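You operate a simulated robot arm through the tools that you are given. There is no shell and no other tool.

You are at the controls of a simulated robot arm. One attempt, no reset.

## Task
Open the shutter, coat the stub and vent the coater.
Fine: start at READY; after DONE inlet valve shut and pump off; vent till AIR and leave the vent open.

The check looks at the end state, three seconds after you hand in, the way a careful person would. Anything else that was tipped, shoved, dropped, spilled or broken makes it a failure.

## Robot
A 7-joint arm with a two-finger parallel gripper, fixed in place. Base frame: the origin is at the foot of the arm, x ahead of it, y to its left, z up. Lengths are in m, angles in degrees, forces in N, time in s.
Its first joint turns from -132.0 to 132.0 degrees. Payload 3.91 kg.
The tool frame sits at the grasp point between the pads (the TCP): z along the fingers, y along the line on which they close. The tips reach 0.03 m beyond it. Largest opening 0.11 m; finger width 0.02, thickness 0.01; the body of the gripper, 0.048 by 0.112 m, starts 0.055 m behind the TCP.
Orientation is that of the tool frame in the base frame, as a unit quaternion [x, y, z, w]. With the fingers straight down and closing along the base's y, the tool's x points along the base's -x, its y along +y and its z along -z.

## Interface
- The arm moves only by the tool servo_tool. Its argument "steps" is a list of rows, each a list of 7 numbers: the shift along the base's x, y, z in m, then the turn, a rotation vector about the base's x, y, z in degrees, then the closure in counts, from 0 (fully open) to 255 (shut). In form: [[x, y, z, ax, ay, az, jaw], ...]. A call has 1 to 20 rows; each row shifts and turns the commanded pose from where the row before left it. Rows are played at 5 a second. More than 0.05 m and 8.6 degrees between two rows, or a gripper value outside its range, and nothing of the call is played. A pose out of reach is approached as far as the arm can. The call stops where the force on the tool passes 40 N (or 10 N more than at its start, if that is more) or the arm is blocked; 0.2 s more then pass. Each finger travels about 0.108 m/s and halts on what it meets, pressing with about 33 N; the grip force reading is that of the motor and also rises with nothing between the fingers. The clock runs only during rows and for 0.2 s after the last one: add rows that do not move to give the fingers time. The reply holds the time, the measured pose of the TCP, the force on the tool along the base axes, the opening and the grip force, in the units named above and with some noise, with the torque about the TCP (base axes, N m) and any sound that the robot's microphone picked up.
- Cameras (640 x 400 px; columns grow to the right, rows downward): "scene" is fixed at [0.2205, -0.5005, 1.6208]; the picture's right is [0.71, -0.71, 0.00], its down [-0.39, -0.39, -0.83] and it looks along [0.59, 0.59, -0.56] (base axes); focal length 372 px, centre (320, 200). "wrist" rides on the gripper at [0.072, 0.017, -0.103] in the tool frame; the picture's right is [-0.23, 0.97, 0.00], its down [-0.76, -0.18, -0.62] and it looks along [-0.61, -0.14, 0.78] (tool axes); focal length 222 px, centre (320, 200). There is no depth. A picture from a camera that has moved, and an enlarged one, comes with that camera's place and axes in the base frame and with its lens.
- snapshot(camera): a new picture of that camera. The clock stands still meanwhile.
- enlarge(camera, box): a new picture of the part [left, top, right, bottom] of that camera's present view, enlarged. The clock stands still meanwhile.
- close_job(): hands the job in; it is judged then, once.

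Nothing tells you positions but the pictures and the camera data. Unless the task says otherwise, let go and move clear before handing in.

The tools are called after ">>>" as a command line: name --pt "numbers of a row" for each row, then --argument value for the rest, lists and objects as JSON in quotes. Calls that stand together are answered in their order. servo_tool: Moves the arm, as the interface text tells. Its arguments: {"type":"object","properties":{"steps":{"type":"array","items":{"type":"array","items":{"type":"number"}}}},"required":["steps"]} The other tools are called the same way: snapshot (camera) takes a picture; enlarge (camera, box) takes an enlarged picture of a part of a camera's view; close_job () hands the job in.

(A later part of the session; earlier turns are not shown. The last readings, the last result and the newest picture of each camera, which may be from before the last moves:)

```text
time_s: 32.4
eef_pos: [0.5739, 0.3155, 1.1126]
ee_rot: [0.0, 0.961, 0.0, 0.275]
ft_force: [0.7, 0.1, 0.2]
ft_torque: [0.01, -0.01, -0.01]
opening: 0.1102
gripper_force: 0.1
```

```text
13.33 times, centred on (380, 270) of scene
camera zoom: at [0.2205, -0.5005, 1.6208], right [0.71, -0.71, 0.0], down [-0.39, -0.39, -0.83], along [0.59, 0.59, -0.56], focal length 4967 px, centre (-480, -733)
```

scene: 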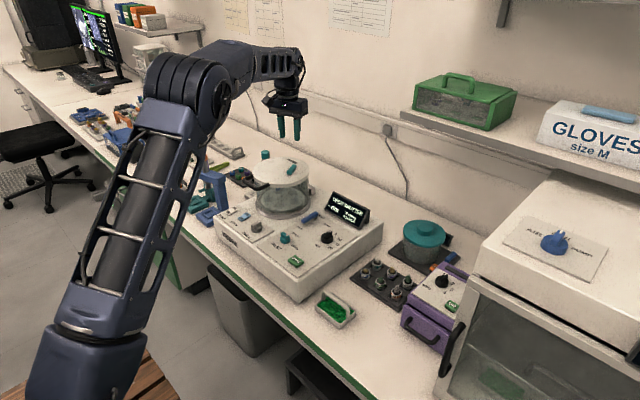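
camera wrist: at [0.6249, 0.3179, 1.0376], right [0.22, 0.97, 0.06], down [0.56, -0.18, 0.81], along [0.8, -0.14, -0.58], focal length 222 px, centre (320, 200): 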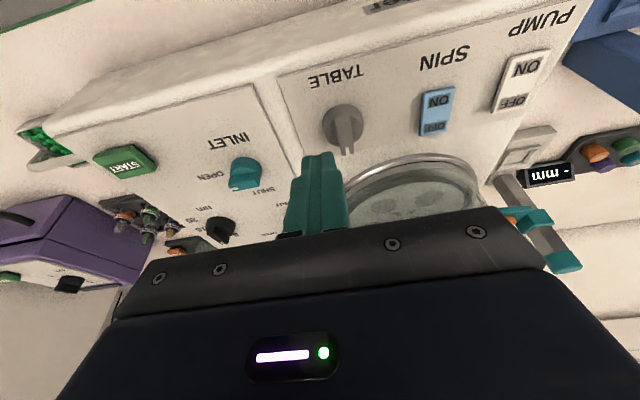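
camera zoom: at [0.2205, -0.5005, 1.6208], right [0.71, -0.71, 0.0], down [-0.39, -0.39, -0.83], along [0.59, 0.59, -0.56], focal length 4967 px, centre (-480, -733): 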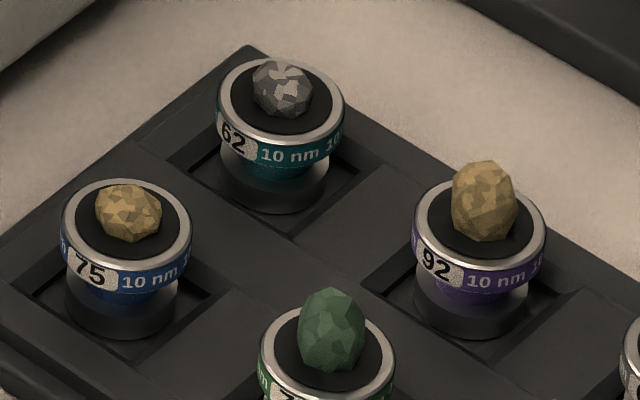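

Stub 29 has no thickness on its ring, so the dial's 5 nm stands; but with SPIN on I want its actual reading, so I'll turn the stub back under the source. The knob bar's near end now needs pushing counter-clockwise, so I hover on its left side.

>>> servo_tool --pt "0.03 0.005 -0.02 0 8 0 255" --pt "0.03 0.005 -0.025 0 8 0 255" --pt "0.03 0.005 -0.03 0 0 0 255" --pt "0.03 0.004 -0.035 0 0 0 255" --pt "0.028 0.004 -0.035 0 0 0 255" --pt "0 0 0 0 0 0 255"

>>> enlarge --camera "wrist" --box '[260, 90, 390, 200]'

```text
time_s: 33.8
eef_pos: [0.7219, 0.3405, 0.9682]
ee_rot: [0.0, 0.99, -0.001, 0.138]
ft_force: [-0.2, -0.6, 0.5]
ft_torque: [-0.02, 0.04, 0.01]
opening: 0.0
gripper_force: 33.0
```

```text
3.64 times, centred on (325, 145) of wrist
camera zoom: at [0.6232, 0.3574, 1.0481], right [0.22, 0.97, 0.06], down [0.56, -0.18, 0.81], along [0.8, -0.14, -0.58], focal length 808 px, centre (302, 400)
```

zoom: 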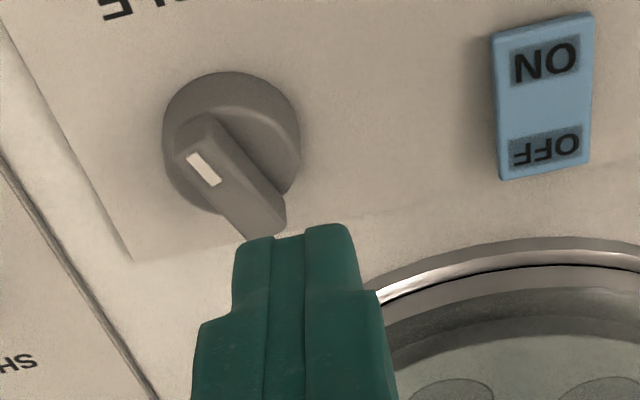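

Lowering beside the bar on its left, then pushing right (counter-clockwise).

>>> servo_tool --pt "0 -0.001 -0.03 0 0 0 255" --pt "0 0 -0.02 0 0 0 255" --pt "0 0 -0.0095 0 0 0 255" --pt "0 0 0 0 0 0 255"

>>> servo_tool --pt "0 -0.003 0 0 0 0 255" --pt "0 -0.003 0 0 0 0 255" --pt "0 -0.003 0 0 0 0 255" --pt "0.001 -0.003 0 0 0 0 255" --pt "0 0 0 0 0 0 255"

>>> enlarge --camera "wrist" --box '[260, 90, 390, 200]'

>>> enlarge --camera "scene" --box '[220, 160, 320, 240]'

```text
time_s: 34.8
eef_pos: [0.723, 0.3395, 0.9075]
ee_rot: [0.0, 0.99, 0.0, 0.139]
ft_force: [-0.9, -0.3, -0.6]
ft_torque: [-0.02, -0.01, -0.01]
opening: 0.0
gripper_force: 33.3
```

```text
time_s: 36.0
eef_pos: [0.7221, 0.326, 0.9093]
ee_rot: [0.0, 0.99, 0.0, 0.139]
ft_force: [-1.9, 1.0, -0.9]
ft_torque: [0.0, 0.04, 0.01]
opening: 0.0
gripper_force: 32.8
```

```text
3.64 times, centred on (325, 145) of wrist
camera zoom: at [0.6243, 0.3441, 0.9879], right [0.22, 0.97, 0.06], down [0.56, -0.18, 0.81], along [0.8, -0.14, -0.58], focal length 808 px, centre (302, 400)
```

zoom: 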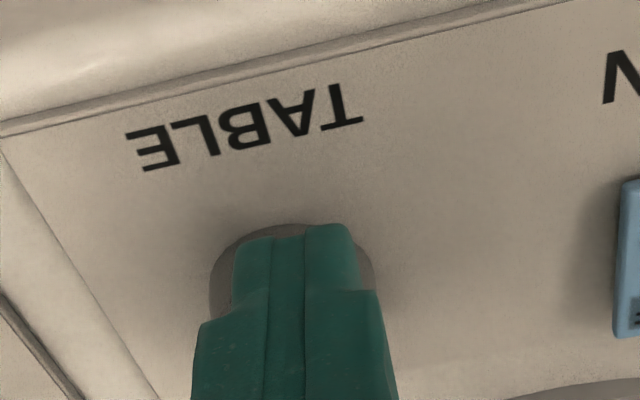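

```text
5.00 times, centred on (270, 200) of scene
camera zoom: at [0.2205, -0.5005, 1.6208], right [0.71, -0.71, 0.0], down [-0.39, -0.39, -0.83], along [0.59, 0.59, -0.56], focal length 1863 px, centre (570, 200)
```

zoom: 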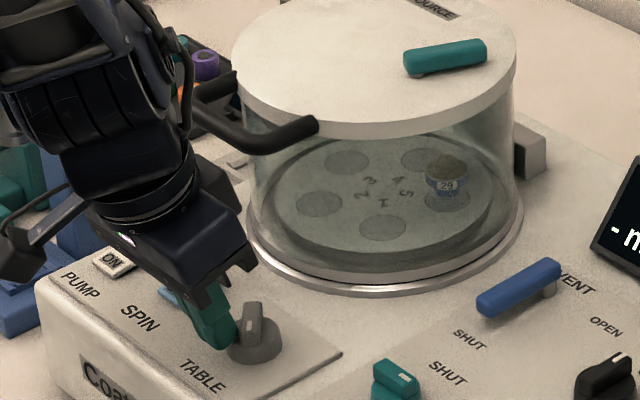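

The table follows: stub now at about −57°. Continuing the arc.

>>> servo_tool --pt "0.001 -0.0015 0 0 0 0 255" --pt "0.001 -0.0015 0 0 0 0 255" --pt "0.0015 -0.001 0 0 0 0 255" --pt "0.0015 -0.0005 0 0 0 0 255" --pt "0 0 0 0 0 0 255"

>>> enlarge --camera "scene" --box '[220, 160, 320, 240]'

```text
time_s: 37.2
eef_pos: [0.7259, 0.3206, 0.9086]
ee_rot: [0.0, 0.99, 0.0, 0.14]
ft_force: [-12.7, -2.7, 2.3]
ft_torque: [-0.1, 0.28, -0.06]
opening: 0.0001
gripper_force: 33.1
```

```text
5.00 times, centred on (270, 200) of scene
camera zoom: at [0.2205, -0.5005, 1.6208], right [0.71, -0.71, 0.0], down [-0.39, -0.39, -0.83], along [0.59, 0.59, -0.56], focal length 1863 px, centre (570, 200)
```

zoom: 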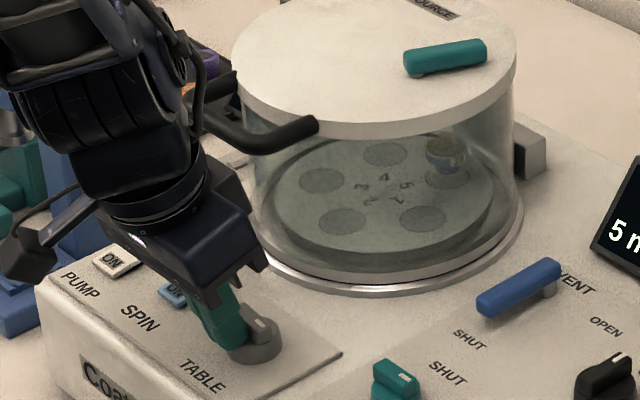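

The display now reads "5 n…": let me read it in full, then back off the knob (I feel 13 N).

>>> enlarge --camera "scene" --box '[320, 180, 400, 240]'

>>> servo_tool --pt "-0.004 0.002 0 0 0 0 255" --pt "-0.004 0 0 0 0 0 255" --pt "0 0 0.03 0 0 0 255" --pt "0 0 0.04 0 0 0 255" --pt "0 0 0.02 0 0 0 255"

>>> enlarge --camera "scene" --box '[240, 160, 400, 260]'

>>> enlarge --camera "scene" --box '[275, 180, 305, 200]'

```text
6.67 times, centred on (360, 210) of scene
camera zoom: at [0.2205, -0.5005, 1.6208], right [0.71, -0.71, 0.0], down [-0.39, -0.39, -0.83], along [0.59, 0.59, -0.56], focal length 2484 px, centre (53, 133)
```

zoom: 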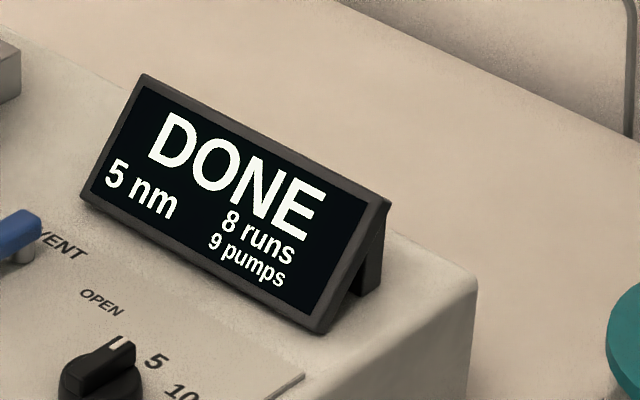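

```text
time_s: 38.4
eef_pos: [0.7197, 0.3233, 0.9978]
ee_rot: [-0.001, 0.99, 0.001, 0.139]
ft_force: [-0.1, 0.5, -0.8]
ft_torque: [-0.03, -0.02, 0.03]
opening: 0.0
gripper_force: 33.6
```

```text
4.00 times, centred on (320, 210) of scene
camera zoom: at [0.2205, -0.5005, 1.6208], right [0.71, -0.71, 0.0], down [-0.39, -0.39, -0.83], along [0.59, 0.59, -0.56], focal length 1490 px, centre (320, 160)
```

zoom: 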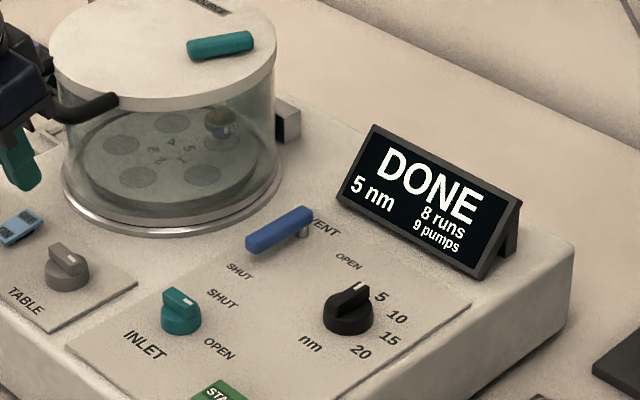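

```text
16.00 times, centred on (290, 190) of scene
camera zoom: at [0.2205, -0.5005, 1.6208], right [0.71, -0.71, 0.0], down [-0.39, -0.39, -0.83], along [0.59, 0.59, -0.56], focal length 5961 px, centre (800, 360)
```

zoom: 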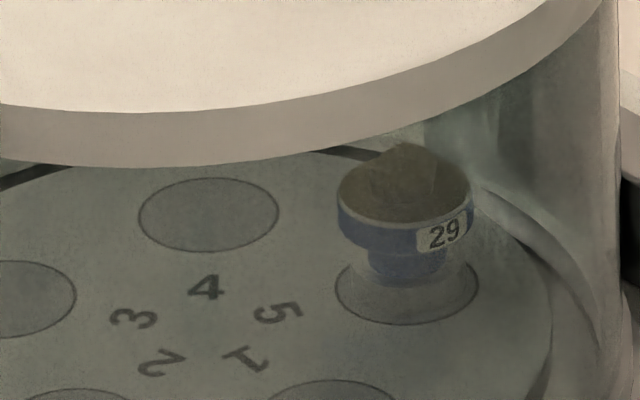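

Confirmed: DONE with 5 nm on the stub, matching the dial. Next is INLET, centred at (0.782, 0.215): I'll hover with the jaws turned −45° so that squeezing its bar turns it counter-clockwise toward SHUT.

>>> servo_tool --pt "0 -0.02 0 0 8 0 255" --pt "0 -0.02 0 0 8 0 200" --pt "0.01 -0.015 0 0 0 -7.5 140" --pt "0.01 -0.015 0 0 0 -7.5 140" --pt "0.01 -0.015 0 0 0 -7.5 140" --pt "0.011 -0.012 -0.01 0 0 -7.5 140" --pt "0.011 -0.011 -0.01 0 0 -7.5 140" --pt "0.01 0 -0.018 0 0 -7.5 140" --pt "0 0 0 0 0 0 140"

>>> snapshot --camera "wrist"

>>> enlarge --camera "wrist" --box '[240, 90, 400, 210]'

>>> enlarge --camera "scene" --box '[165, 110, 235, 150]'

```text
time_s: 40.4
eef_pos: [0.7807, 0.2152, 0.9619]
ee_rot: [0.384, 0.923, 0.0, -0.001]
ft_force: [-0.3, -0.5, -0.6]
ft_torque: [0.03, -0.01, -0.02]
opening: 0.0496
gripper_force: 0.0
```

```text
taken
camera wrist: at [0.741, 0.2787, 1.0646], right [0.85, 0.53, 0.0], down [0.41, -0.66, 0.62], along [0.33, -0.53, -0.78], focal length 222 px, centre (320, 200)
```

wrist: 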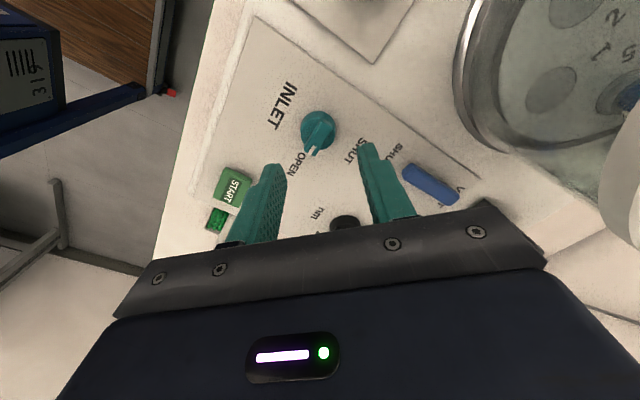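

```text
3.33 times, centred on (320, 150) of wrist
camera zoom: at [0.741, 0.2787, 1.0646], right [0.85, 0.53, 0.0], down [0.41, -0.66, 0.62], along [0.33, -0.53, -0.78], focal length 740 px, centre (320, 367)
```

zoom: 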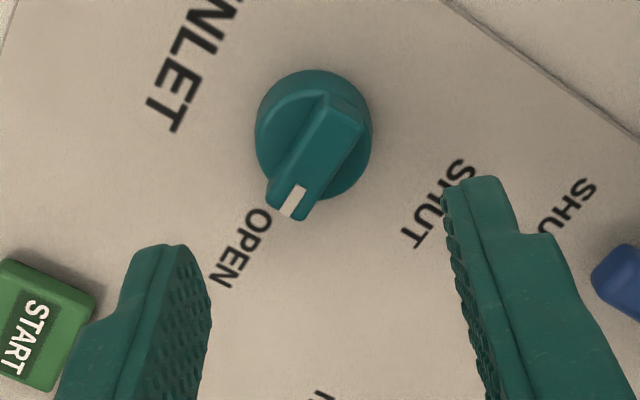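

```text
9.14 times, centred on (200, 130) of scene
camera zoom: at [0.2205, -0.5005, 1.6208], right [0.71, -0.71, 0.0], down [-0.39, -0.39, -0.83], along [0.59, 0.59, -0.56], focal length 3406 px, centre (1417, 840)
```

zoom: 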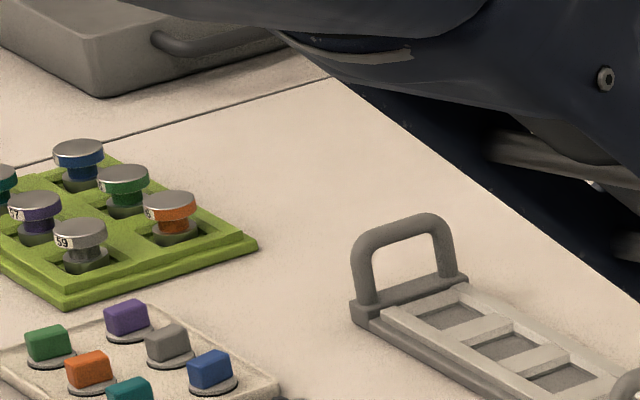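

The INLET bar is nicely between the jaws with its pointer at OPEN. I'll descend and close gently so the pads rotate it.

>>> servo_tool --pt "0 0 -0.03 0 0 0 140" --pt "0 0 -0.015 0 0 0 140" --pt "0 0 -0.006 0 0 0 140" --pt "0 0 0 0 0 0 170" --pt "0 0 0 0 0 0 195" --pt "0 0 0 0 0 0 215" --pt "0 0 0 0 0 0 225" --pt "0 0 0 0 0 0 225"

>>> enlarge --camera "wrist" --box '[240, 90, 400, 210]'

>>> enlarge --camera "scene" --box '[250, 200, 350, 270]'

```text
time_s: 42.2
eef_pos: [0.7803, 0.215, 0.91]
ee_rot: [0.383, 0.924, 0.0, 0.0]
ft_force: [-8.7, -3.9, 1.0]
ft_torque: [-0.08, 0.25, -0.02]
opening: 0.0167
gripper_force: 3.7
```

```text
3.33 times, centred on (320, 150) of wrist
camera zoom: at [0.7413, 0.2789, 1.0132], right [0.85, 0.53, 0.0], down [0.41, -0.66, 0.62], along [0.33, -0.53, -0.78], focal length 740 px, centre (320, 367)
```

zoom: 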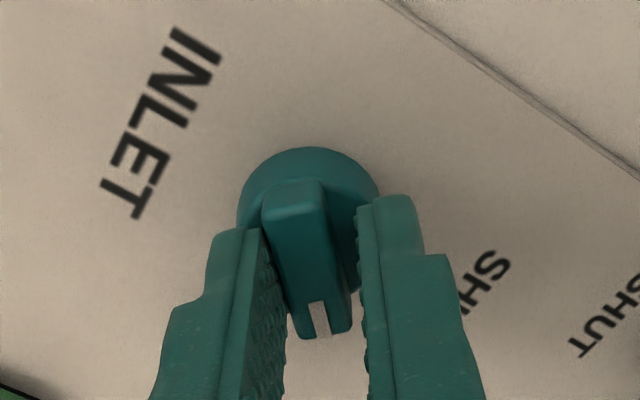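

```text
5.71 times, centred on (300, 235) of scene
camera zoom: at [0.2205, -0.5005, 1.6208], right [0.71, -0.71, 0.0], down [-0.39, -0.39, -0.83], along [0.59, 0.59, -0.56], focal length 2129 px, centre (434, 0)
```

zoom: 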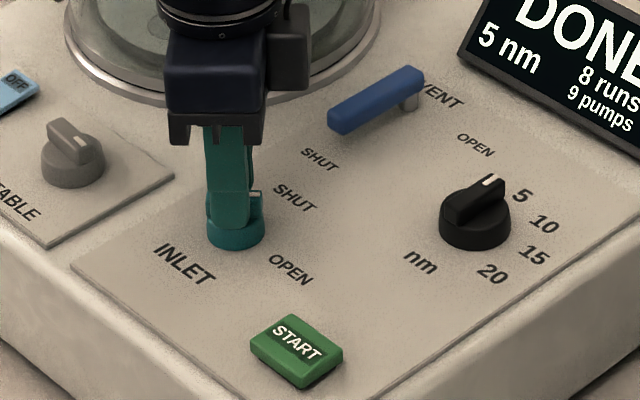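

The bar is turning with the jaws. I'll recentre slightly and yaw the jaws +45° to carry it to SHUT, then squeeze to align it.

>>> servo_tool --pt "-0.002 -0.0005 0 0 0 0 225" --pt "0 0 0 0 0 7.5 225" --pt "0 0 0 0 0 7.5 225" --pt "0 0 0 0 0 7.5 225" --pt "0 0 0 0 0 7.5 225" --pt "0 0 0 0 0 7.5 225" --pt "0 0 0 0 0 7.5 225" --pt "0 0 0 0 0 0 235" --pt "0 0 0 0 0 0 235"

>>> enlarge --camera "wrist" --box '[240, 90, 400, 210]'

>>> enlarge --camera "scene" --box '[270, 200, 370, 270]'

```text
time_s: 44.2
eef_pos: [0.7802, 0.2142, 0.9092]
ee_rot: [0.0, 1.0, 0.0, 0.0]
ft_force: [0.7, -13.1, 2.1]
ft_torque: [-0.33, 0.19, -0.03]
opening: 0.0152
gripper_force: 7.0
```

```text
3.33 times, centred on (320, 150) of wrist
camera zoom: at [0.7064, 0.2318, 1.0127], right [0.23, 0.97, 0.0], down [0.76, -0.18, 0.62], along [0.61, -0.14, -0.78], focal length 740 px, centre (320, 367)
```

zoom: 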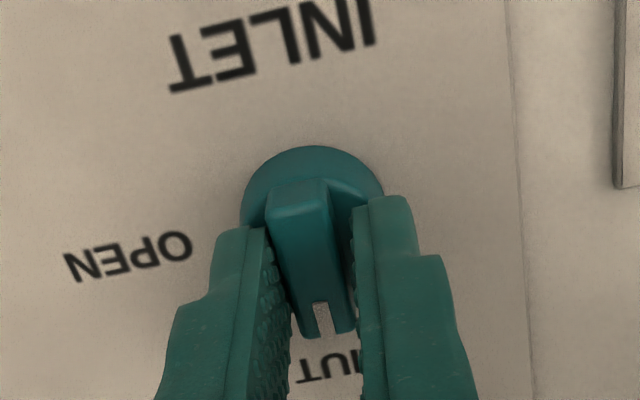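

```text
5.71 times, centred on (320, 235) of scene
camera zoom: at [0.2205, -0.5005, 1.6208], right [0.71, -0.71, 0.0], down [-0.39, -0.39, -0.83], along [0.59, 0.59, -0.56], focal length 2129 px, centre (320, 0)
```

zoom: 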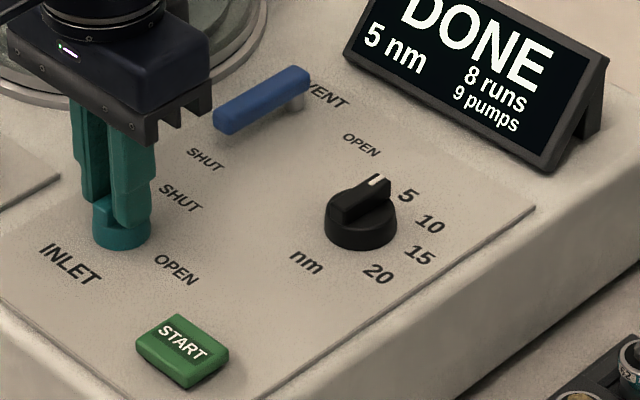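

The bar is close to aligned with SHUT; I'll ease −y 2 mm to relieve the 13 N side force and squeeze to finish.

>>> servo_tool --pt "0 -0.002 0 0 0 0 235" --pt "0 0 0 0 0 0 245" --pt "0 0 0 0 0 0 245"

>>> enlarge --camera "wrist" --box '[240, 90, 400, 210]'

```text
time_s: 45.0
eef_pos: [0.78, 0.2137, 0.9101]
ee_rot: [0.0, 1.0, 0.001, 0.0]
ft_force: [2.7, -11.7, 2.3]
ft_torque: [-0.33, -0.4, -0.01]
opening: 0.0121
gripper_force: 45.2
```

```text
3.33 times, centred on (320, 150) of wrist
camera zoom: at [0.7064, 0.2303, 1.0127], right [0.23, 0.97, 0.0], down [0.76, -0.18, 0.62], along [0.61, -0.14, -0.78], focal length 740 px, centre (320, 367)
```

zoom: 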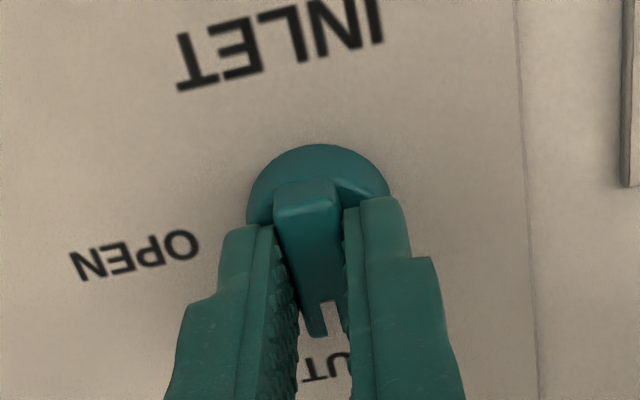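

The jaws now clamp the bar squarely. Releasing and lifting to inspect the knob.

>>> servo_tool --pt "0 0 0 0 0 0 180" --pt "0 0 0 0 0 0 150" --pt "0 0 0.03 0 0 0 150" --pt "0 0 0.04 0 0 0 150" --pt "0 0 0 0 0 0 150"

>>> enlarge --camera "wrist" --box '[220, 60, 420, 200]'

>>> enlarge --camera "scene" --box '[220, 180, 400, 270]'

>>> enlarge --camera "scene" --box '[270, 225, 310, 252]'

```text
time_s: 46.2
eef_pos: [0.7807, 0.2152, 0.9782]
ee_rot: [0.0, 1.0, 0.0, 0.0]
ft_force: [-0.5, -0.4, -0.2]
ft_torque: [0.01, 0.02, 0.0]
opening: 0.0452
gripper_force: 0.1
```

```text
2.86 times, centred on (320, 130) of wrist
camera zoom: at [0.7075, 0.2321, 1.0815], right [0.23, 0.97, 0.0], down [0.76, -0.18, 0.62], along [0.61, -0.14, -0.78], focal length 635 px, centre (320, 400)
```

zoom: 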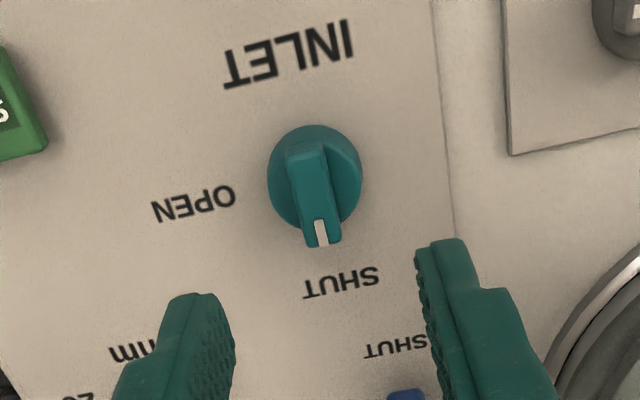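

```text
3.56 times, centred on (310, 225) of scene
camera zoom: at [0.2205, -0.5005, 1.6208], right [0.71, -0.71, 0.0], down [-0.39, -0.39, -0.83], along [0.59, 0.59, -0.56], focal length 1325 px, centre (356, 111)
```

zoom: 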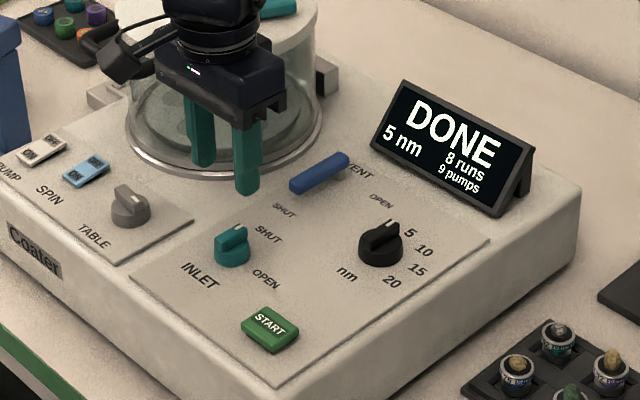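

```text
14.81 times, centred on (290, 238) of scene
camera zoom: at [0.2205, -0.5005, 1.6208], right [0.71, -0.71, 0.0], down [-0.39, -0.39, -0.83], along [0.59, 0.59, -0.56], focal length 5519 px, centre (764, -370)
```

zoom: 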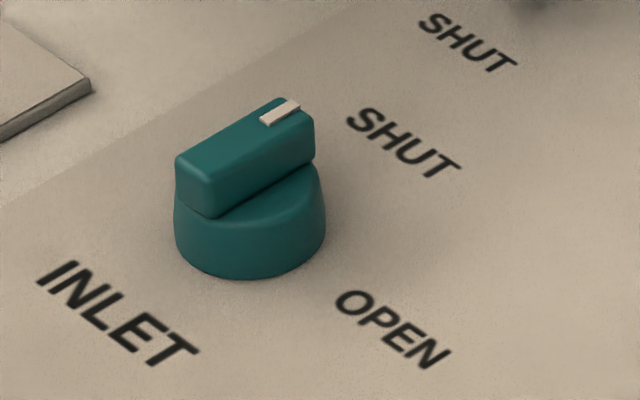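

INLET's pointer is now exactly at SHUT. Next is PUMP OFF: the rocker's raised rear end is near (0.760, 0.459). I'll go around the lid handle with the tool leaned back and hover over it with closed fingers.

>>> servo_tool --pt "-0.03 0 0.03 0 0 0 255" --pt "-0.03 0.02 0.02 0 -8 0 255" --pt "-0.01 0.045 0 0 -8 0 255" --pt "0 0.045 0 0 -8 0 255" --pt "0 0.045 0 0 0 0 255" --pt "0 0.045 0 0 0 0 255" --pt "0 0.044 0 0 0 0 255" --pt "0.02 0 -0.03 0 0 0 255" --pt "0.02 0 -0.03 0 0 0 255" --pt "0 0 0 0 0 0 255"

>>> snapshot --camera "wrist"

>>> enlarge --camera "wrist" --box '[240, 90, 400, 200]'

>>> enlarge --camera "scene" --box '[190, 150, 310, 240]'

```text
time_s: 48.4
eef_pos: [0.7503, 0.4573, 0.9681]
ee_rot: [0.0, 0.978, 0.001, 0.208]
ft_force: [-0.2, -1.0, 0.1]
ft_torque: [-0.02, 0.0, -0.04]
opening: 0.0
gripper_force: 32.6
```

```text
taken
camera wrist: at [0.6416, 0.4744, 1.0334], right [0.21, 0.97, 0.09], down [0.44, -0.18, 0.88], along [0.87, -0.14, -0.47], focal length 222 px, centre (320, 200)
```

wrist: 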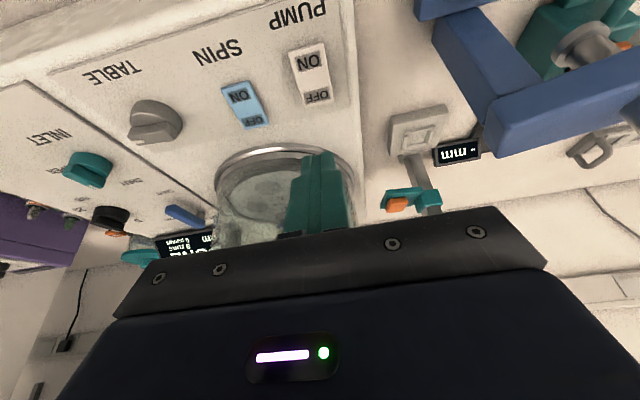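

```text
3.64 times, centred on (320, 145) of wrist
camera zoom: at [0.6416, 0.4744, 1.0334], right [0.21, 0.97, 0.09], down [0.44, -0.18, 0.88], along [0.87, -0.14, -0.47], focal length 808 px, centre (320, 400)
```

zoom: 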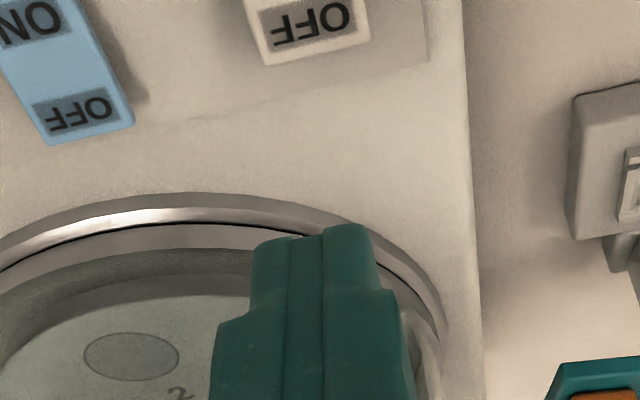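

```text
4.44 times, centred on (250, 195) of scene
camera zoom: at [0.2205, -0.5005, 1.6208], right [0.71, -0.71, 0.0], down [-0.39, -0.39, -0.83], along [0.59, 0.59, -0.56], focal length 1656 px, centre (631, 222)
```

zoom: 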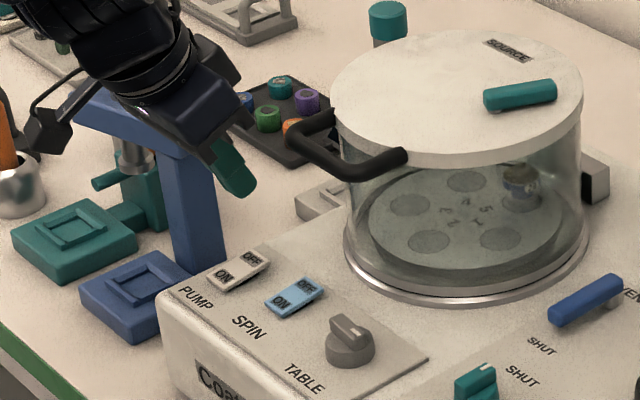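

The OFF end's rear edge is at x≈0.769, text centre (0.759, 0.461). I'll position above it and press down in small steps.

>>> servo_tool --pt "0.0097 0.0037 -0.02 0 0 0 255" --pt "0 0 -0.02 0 0 0 255" --pt "0 0 -0.013 0 0 0 255" --pt "0 0 -0.002 0 0 0 255" --pt "0 0 -0.002 0 0 0 255" --pt "0 0 -0.002 0 0 0 255" --pt "0 0 -0.002 0 0 0 255" --pt "0 0 0 0 0 0 255"

>>> enlarge --camera "scene" --box '[210, 170, 400, 250]'

>>> enlarge --camera "wrist" --box '[240, 90, 400, 200]'

```text
time_s: 50.2
eef_pos: [0.7587, 0.461, 0.9088]
ee_rot: [0.0, 0.978, 0.001, 0.208]
ft_force: [-0.3, -1.3, -0.1]
ft_torque: [0.01, -0.01, 0.01]
opening: 0.0001
gripper_force: 32.6
```

```text
3.37 times, centred on (305, 210) of scene
camera zoom: at [0.2205, -0.5005, 1.6208], right [0.71, -0.71, 0.0], down [-0.39, -0.39, -0.83], along [0.59, 0.59, -0.56], focal length 1255 px, centre (370, 166)
```

zoom: 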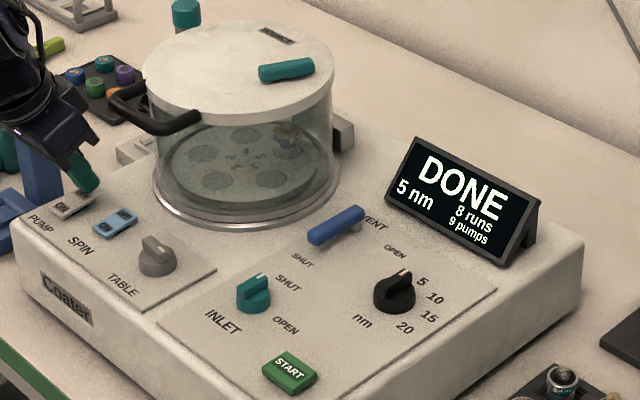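

```text
3.64 times, centred on (320, 145) of wrist
camera zoom: at [0.6509, 0.4781, 0.9726], right [0.21, 0.97, 0.09], down [0.44, -0.18, 0.88], along [0.87, -0.14, -0.47], focal length 808 px, centre (320, 400)
```

zoom: 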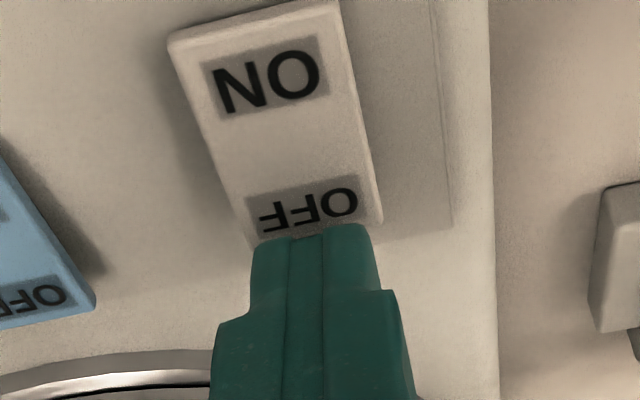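

The fingertip is right over the OFF end with no contact yet. Continue pressing down.

>>> servo_tool --pt "-0.002 0 -0.002 0 0 0 255" --pt "0 0 -0.002 0 0 0 255" --pt "0 0 -0.002 0 0 0 255" --pt "0 0 -0.002 0 0 0 255" --pt "0 0 -0.001 0 0 0 255" --pt "0 0 0 0 0 0 255"

>>> enlarge --camera "scene" --box '[210, 170, 400, 250]'

>>> enlarge --camera "wrist" --box '[240, 90, 400, 200]'

```text
time_s: 51.4
eef_pos: [0.7586, 0.4613, 0.9031]
ee_rot: [0.0, 0.978, 0.002, 0.209]
ft_force: [-1.0, -1.0, 8.1]
ft_torque: [-0.02, 0.02, 0.01]
opening: 0.0002
gripper_force: 33.4
stopped in row 6: the force on the tool passed its limit at 43 N (the readings are from after the stop); the commanded pose is now the measured one
```

```text
3.37 times, centred on (305, 210) of scene
camera zoom: at [0.2205, -0.5005, 1.6208], right [0.71, -0.71, 0.0], down [-0.39, -0.39, -0.83], along [0.59, 0.59, -0.56], focal length 1255 px, centre (370, 166)
```

zoom: 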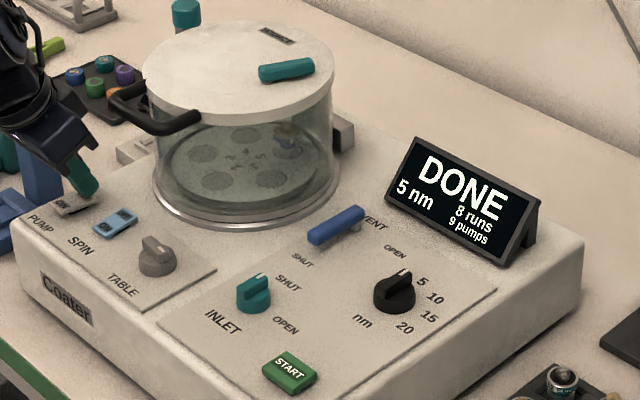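

```text
3.64 times, centred on (320, 145) of wrist
camera zoom: at [0.6496, 0.4788, 0.9674], right [0.21, 0.97, 0.1], down [0.44, -0.18, 0.88], along [0.87, -0.14, -0.46], focal length 808 px, centre (320, 400)
```

zoom: 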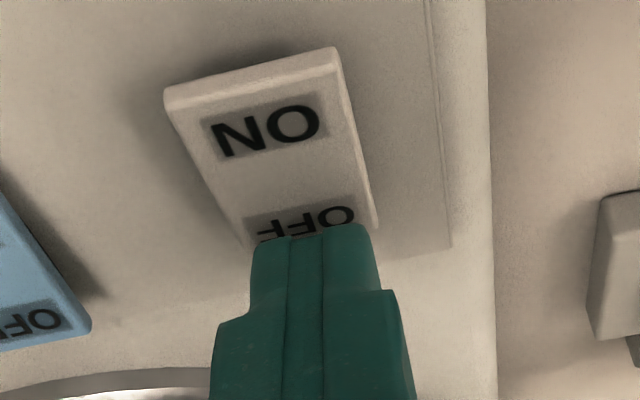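

The rocker has tipped: its ON end is now raised. Lifting off to confirm it stays at OFF.

>>> servo_tool --pt "0 0 0.02 0 0 0 255" --pt "-0.01 0 0.03 0 0 0 255" --pt "-0.03 0 0.03 0 0 0 255" --pt "-0.02 -0.03 0.03 0 0 0 255" --pt "0 -0.04 0 0 0 0 255"

>>> enlarge --camera "scene" --box '[222, 202, 256, 224]'

>>> enlarge --camera "scene" --box '[240, 160, 400, 260]'

>>> snapshot --camera "wrist"

```text
time_s: 52.6
eef_pos: [0.6957, 0.3908, 1.0114]
ee_rot: [0.001, 0.978, 0.001, 0.21]
ft_force: [0.2, -0.5, -1.1]
ft_torque: [-0.04, -0.02, 0.01]
opening: 0.0001
gripper_force: 33.1
```

```text
16.00 times, centred on (239, 213) of scene
camera zoom: at [0.2205, -0.5005, 1.6208], right [0.71, -0.71, 0.0], down [-0.39, -0.39, -0.83], along [0.59, 0.59, -0.56], focal length 5961 px, centre (1616, -8)
```

zoom: 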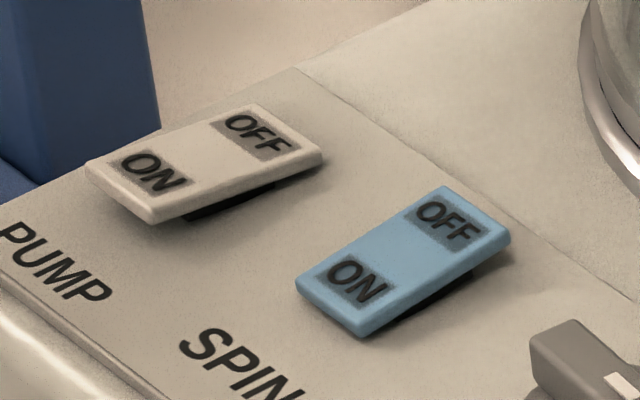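

```text
4.00 times, centred on (320, 210) of scene
camera zoom: at [0.2205, -0.5005, 1.6208], right [0.71, -0.71, 0.0], down [-0.39, -0.39, -0.83], along [0.59, 0.59, -0.56], focal length 1490 px, centre (320, 160)
```

zoom: 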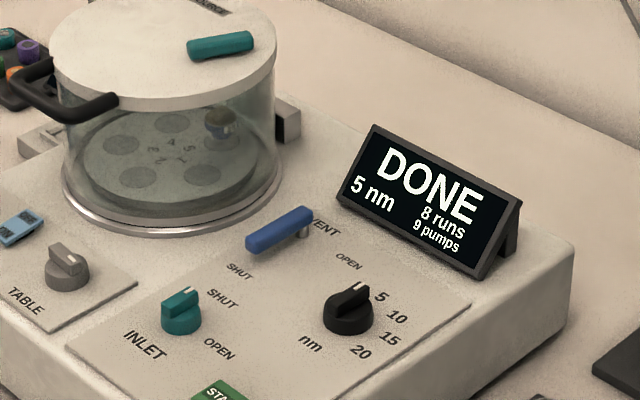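

```text
taken
camera wrist: at [0.5871, 0.4081, 1.0757], right [0.21, 0.97, 0.09], down [0.44, -0.18, 0.88], along [0.87, -0.14, -0.47], focal length 222 px, centre (320, 200)
```

wrist: 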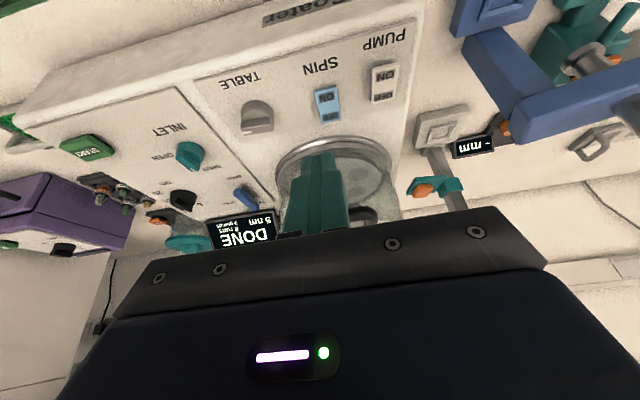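

PUMP is now at OFF and stays there. Next the VENT lever (pivot ≈(0.927, 0.227), handle end ≈(0.868, 0.229)): it must swing from SHUT to OPEN (toward −y). I'll go round the lid, yaw the tool 90°, and hover beside the lever's left side to look.

>>> servo_tool --pt "0 -0.035 0.01 0 8 0 255" --pt "0 -0.04 0.01 0 8 0 255" --pt "0 -0.04 0 0 8 0 255" --pt "0.0165 -0.0025 -0.005 0 0 8.2 255" --pt "0.0165 -0.0025 -0.005 0 0 8.2 255" --pt "0.0165 -0.0025 -0.005 0 0 8.2 255" --pt "0.0165 -0.0025 -0.005 0 0 8.2 255" --pt "0.0165 -0.0025 -0.005 0 0 8.2 255" --pt "0.0165 -0.0025 -0.005 0 0 8.2 255" --pt "0.0165 -0.0025 -0.005 0 0 8.2 255" --pt "0.0165 -0.0025 -0.005 0 0 8.2 255" --pt "0.0165 -0.0025 -0.005 0 0 8.2 255" --pt "0.0165 -0.0025 -0.005 0 0 8.2 255" --pt "0.0165 0 -0.005 0 0 8 255" --pt "0 0 0 0 0 0 255"

>>> snapshot --camera "wrist"

>>> enlarge --camera "wrist" --box '[220, 70, 400, 200]'

>>> enlarge --camera "scene" --box '[240, 140, 390, 250]'

```text
time_s: 55.8
eef_pos: [0.8796, 0.2506, 0.9763]
ee_rot: [0.707, -0.707, -0.001, 0.0]
ft_force: [0.4, -0.1, 0.2]
ft_torque: [-0.01, -0.02, 0.05]
opening: 0.0001
gripper_force: 33.3
```

```text
taken
camera wrist: at [0.8631, 0.179, 1.0788], right [-0.97, 0.23, 0.0], down [0.18, 0.76, 0.63], along [0.14, 0.61, -0.78], focal length 222 px, centre (320, 200)
```

wrist: 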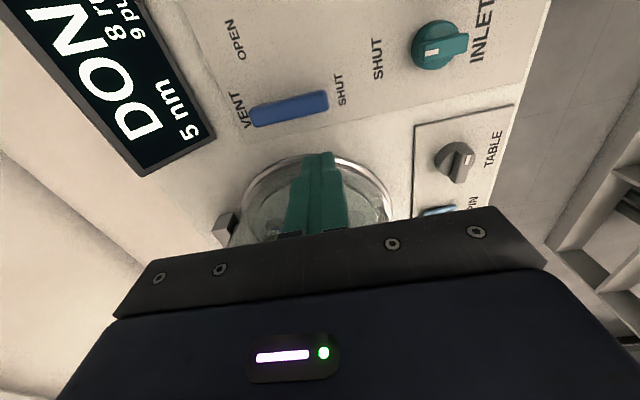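

```text
3.08 times, centred on (310, 135) of wrist
camera zoom: at [0.8631, 0.179, 1.0788], right [-0.97, 0.23, 0.0], down [0.18, 0.76, 0.63], along [0.14, 0.61, -0.78], focal length 684 px, centre (351, 400)
```

zoom: 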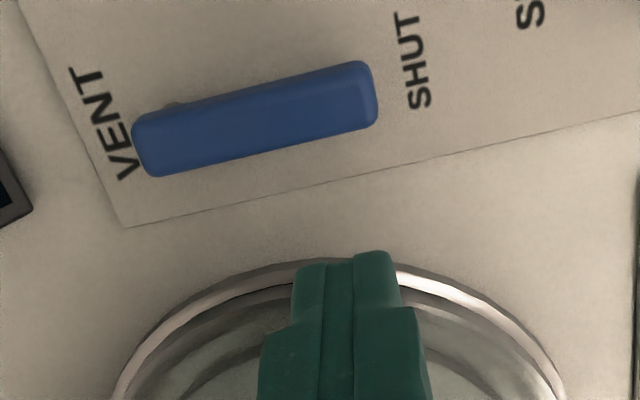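

```text
3.64 times, centred on (315, 195) of scene
camera zoom: at [0.2205, -0.5005, 1.6208], right [0.71, -0.71, 0.0], down [-0.39, -0.39, -0.83], along [0.59, 0.59, -0.56], focal length 1355 px, centre (338, 218)
```

zoom: 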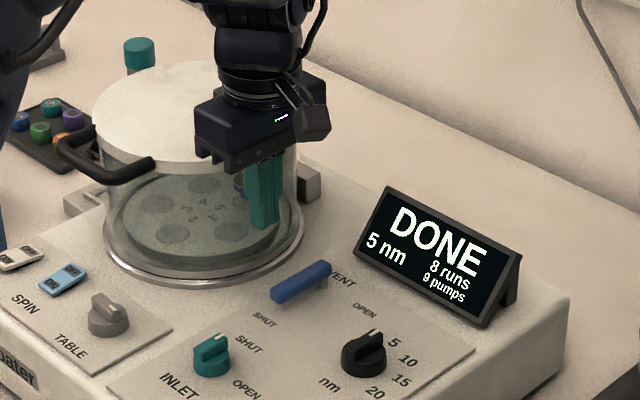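

The vent lever spans x 0.866–0.93 at y≈0.227, top ≈0.89. I'll lean the tool slightly away from the lid and lower the closed fingers beside the lever's left face near its free end.

>>> servo_tool --pt "-0.0015 0 -0.01 6 0 0 255" --pt "-0.0015 0 -0.02 6 0 0 255" --pt "0 0 -0.02 0 0 0 255" --pt "0 0 -0.012 0 0 0 255" --pt "0 0 -0.006 0 0 0 255" --pt "0 0 0 0 0 0 255"

>>> enlarge --camera "wrist" --box '[220, 70, 400, 200]'

>>> enlarge --camera "scene" --box '[280, 190, 360, 250]'

```text
time_s: 57.2
eef_pos: [0.8777, 0.2512, 0.9086]
ee_rot: [-0.703, 0.703, 0.076, 0.075]
ft_force: [0.6, 0.1, 0.8]
ft_torque: [0.0, 0.02, -0.01]
opening: 0.0
gripper_force: 33.1
```

```text
3.08 times, centred on (310, 135) of wrist
camera zoom: at [0.8603, 0.1593, 0.9941], right [-0.97, 0.22, 0.05], down [0.18, 0.61, 0.77], along [0.14, 0.76, -0.64], focal length 684 px, centre (351, 400)
```

zoom: 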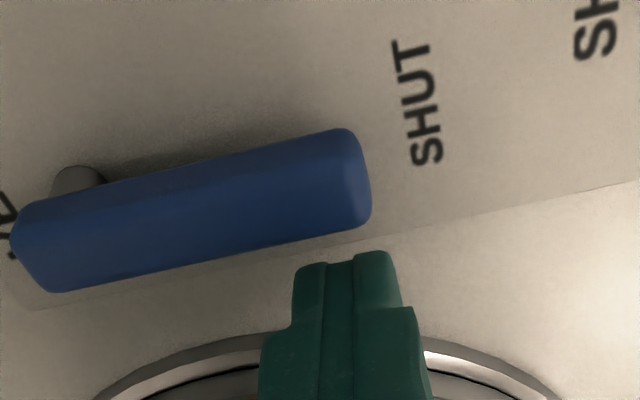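

```text
6.67 times, centred on (320, 220) of scene
camera zoom: at [0.2205, -0.5005, 1.6208], right [0.71, -0.71, 0.0], down [-0.39, -0.39, -0.83], along [0.59, 0.59, -0.56], focal length 2484 px, centre (320, 67)
```

zoom: 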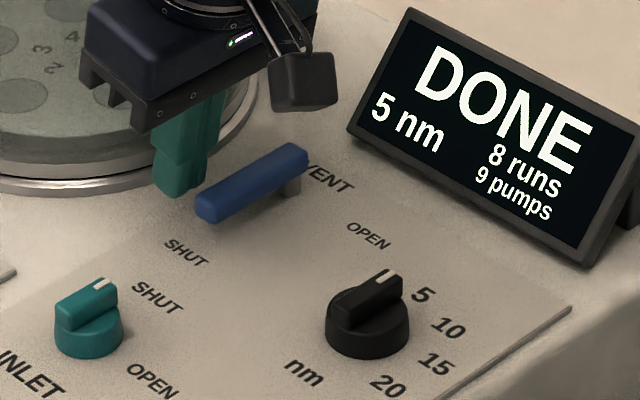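

The fingers sit just left of the lever's free end. Now pushing it toward OPEN in small steps along its arc.

>>> servo_tool --pt "-0.002 -0.006 0 0 0 0 255" --pt "-0.002 -0.005 0 0 0 0 255" --pt "-0.002 -0.006 0 0 0 0 255" --pt "-0.002 -0.006 0 0 0 0 255" --pt "0 -0.005 0 0 0 0 255" --pt "0 -0.006 0 0 0 0 255" --pt "0 -0.006 0 0 0 0 255" --pt "0 -0.006 0 0 0 0 255" --pt "0 0 0 0 0 0 255"

>>> enlarge --camera "wrist" --box '[220, 70, 400, 200]'

>>> enlarge --camera "scene" --box '[280, 180, 390, 260]'

```text
time_s: 59.2
eef_pos: [0.8691, 0.2067, 0.9084]
ee_rot: [-0.703, 0.703, 0.076, 0.074]
ft_force: [-0.5, 0.9, -0.5]
ft_torque: [0.03, -0.04, 0.02]
opening: 0.0
gripper_force: 33.1
```

```text
3.08 times, centred on (310, 135) of wrist
camera zoom: at [0.8515, 0.1132, 0.9946], right [-0.97, 0.22, 0.05], down [0.18, 0.61, 0.77], along [0.14, 0.76, -0.64], focal length 684 px, centre (351, 400)
```

zoom: 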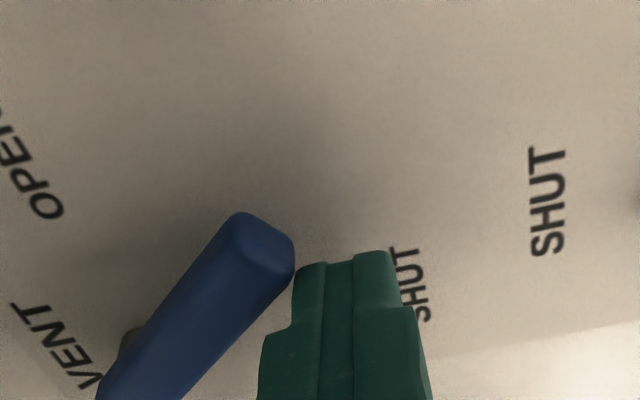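

```text
5.00 times, centred on (335, 220) of scene
camera zoom: at [0.2205, -0.5005, 1.6208], right [0.71, -0.71, 0.0], down [-0.39, -0.39, -0.83], along [0.59, 0.59, -0.56], focal length 1863 px, centre (245, 100)
```

zoom: 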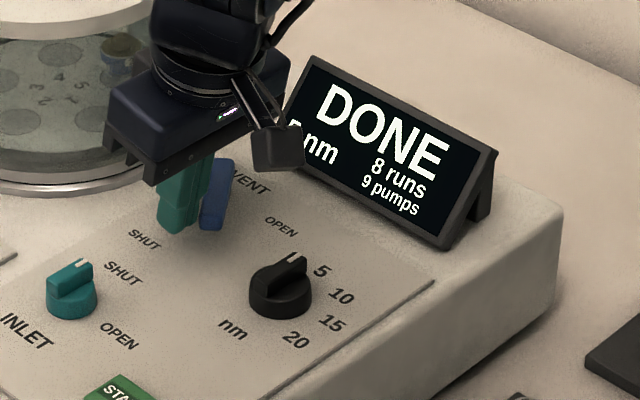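

The lever is about halfway (~225°). Continuing round toward OPEN.

>>> servo_tool --pt "0.003 -0.006 0 0 0 0 255" --pt "0.004 -0.006 0 0 0 0 255" --pt "0.004 -0.005 0 0 0 0 255" --pt "0.005 -0.005 0 0 0 0 255" --pt "0.005 -0.004 0 0 0 0 255" --pt "0.005 -0.004 0 0 0 0 255" --pt "0.004 -0.002 0 0 0 0 255" --pt "0 0 0 0 0 0 255"

>>> enlarge --camera "wrist" --box '[220, 70, 400, 200]'

>>> enlarge --camera "scene" --box '[280, 180, 390, 260]'

```text
time_s: 60.4
eef_pos: [0.8831, 0.186, 0.9089]
ee_rot: [0.706, -0.7, -0.08, -0.072]
ft_force: [-20.0, 1.1, 11.0]
ft_torque: [-0.03, 0.29, -0.06]
opening: 0.0
gripper_force: 32.9
stopped in row 6: the force on the tool passed its limit at 46 N (the readings are from after the stop); the commanded pose is now the measured one
```

```text
3.08 times, centred on (310, 135) of wrist
camera zoom: at [0.8679, 0.0941, 0.9945], right [-0.97, 0.22, 0.06], down [0.18, 0.61, 0.77], along [0.13, 0.76, -0.64], focal length 684 px, centre (351, 400)
```

zoom: 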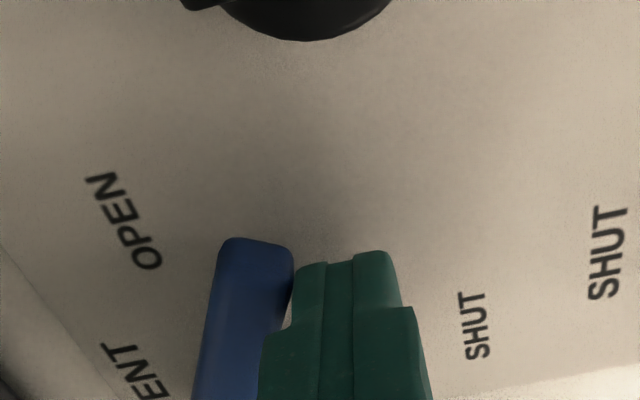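

```text
5.00 times, centred on (335, 220) of scene
camera zoom: at [0.2205, -0.5005, 1.6208], right [0.71, -0.71, 0.0], down [-0.39, -0.39, -0.83], along [0.59, 0.59, -0.56], focal length 1863 px, centre (245, 100)
```

zoom: 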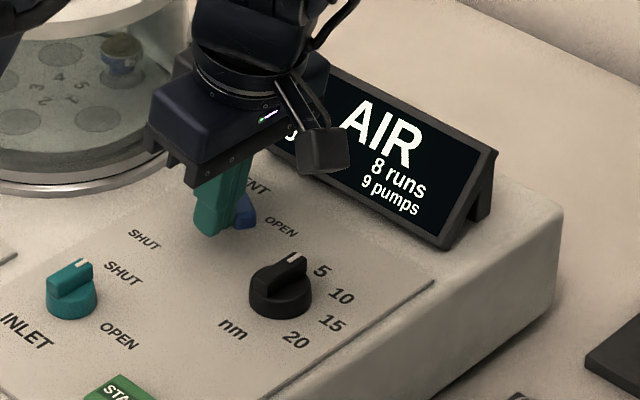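

The display shows AIR and the lever is at its stop (OPEN). I'll back off from it, lift straight up, and retreat over the front to inspect the final state.

>>> servo_tool --pt "-0.004 0 0 0 0 0 255" --pt "-0.004 0 0 0 0 0 255" --pt "0 0 0.03 0 0 0 255" --pt "0 0 0.04 0 0 0 255" --pt "-0.02 0 0.04 0 0 0 255" --pt "-0.04 0 0.02 0 0 -8 255" --pt "-0.045 0 0 0 0 -8 255" --pt "-0.045 0 0 0 0 -8 255" --pt "-0.045 0 0 0 0 -8 255" --pt "-0.045 0 0 0 0 0 255" --pt "-0.045 -0.02 0 0 0 0 200" --pt "-0.03 -0.03 0 0 0 0 200"

>>> snapshot --camera "scene"

>>> enlarge --camera "scene" --box '[210, 150, 390, 280]'

>>> enlarge --camera "scene" --box '[290, 185, 390, 255]'

```text
time_s: 63.0
eef_pos: [0.5619, 0.1335, 1.0391]
ee_rot: [-0.483, 0.869, 0.056, 0.091]
ft_force: [0.7, 1.1, 0.2]
ft_torque: [-0.01, 0.0, 0.0]
opening: 0.0238
gripper_force: 0.0
```

```text
taken
```

scene: 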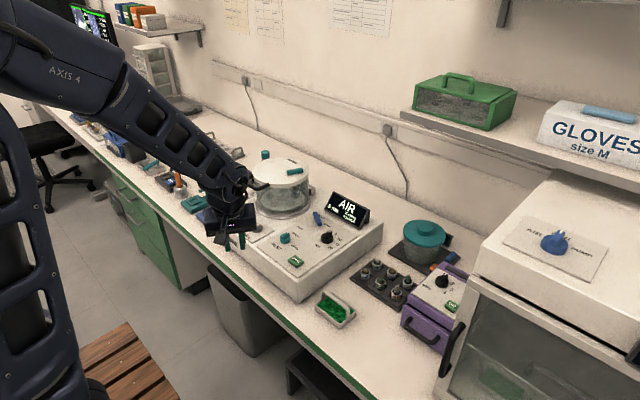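

```text
3.08 times, centred on (300, 215) of scene
camera zoom: at [0.2205, -0.5005, 1.6208], right [0.71, -0.71, 0.0], down [-0.39, -0.39, -0.83], along [0.59, 0.59, -0.56], focal length 1146 px, centre (382, 154)
```

zoom: 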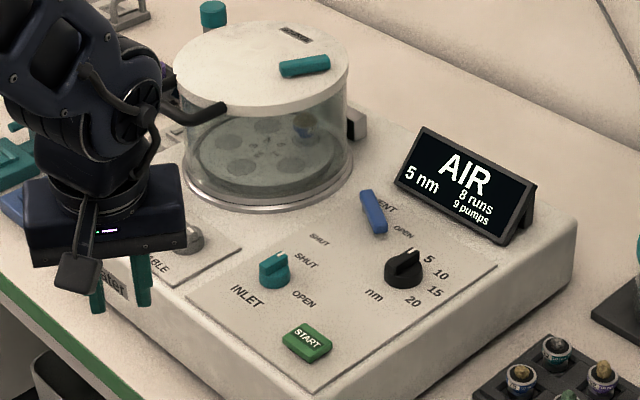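

```text
5.71 times, centred on (340, 220) of scene
camera zoom: at [0.2205, -0.5005, 1.6208], right [0.71, -0.71, 0.0], down [-0.39, -0.39, -0.83], along [0.59, 0.59, -0.56], focal length 2129 px, centre (206, 86)
```

zoom: 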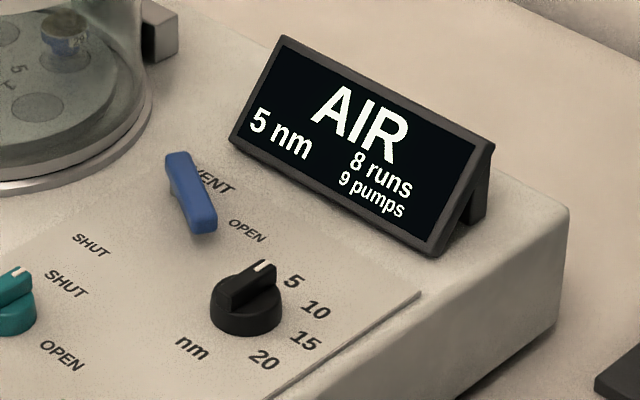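

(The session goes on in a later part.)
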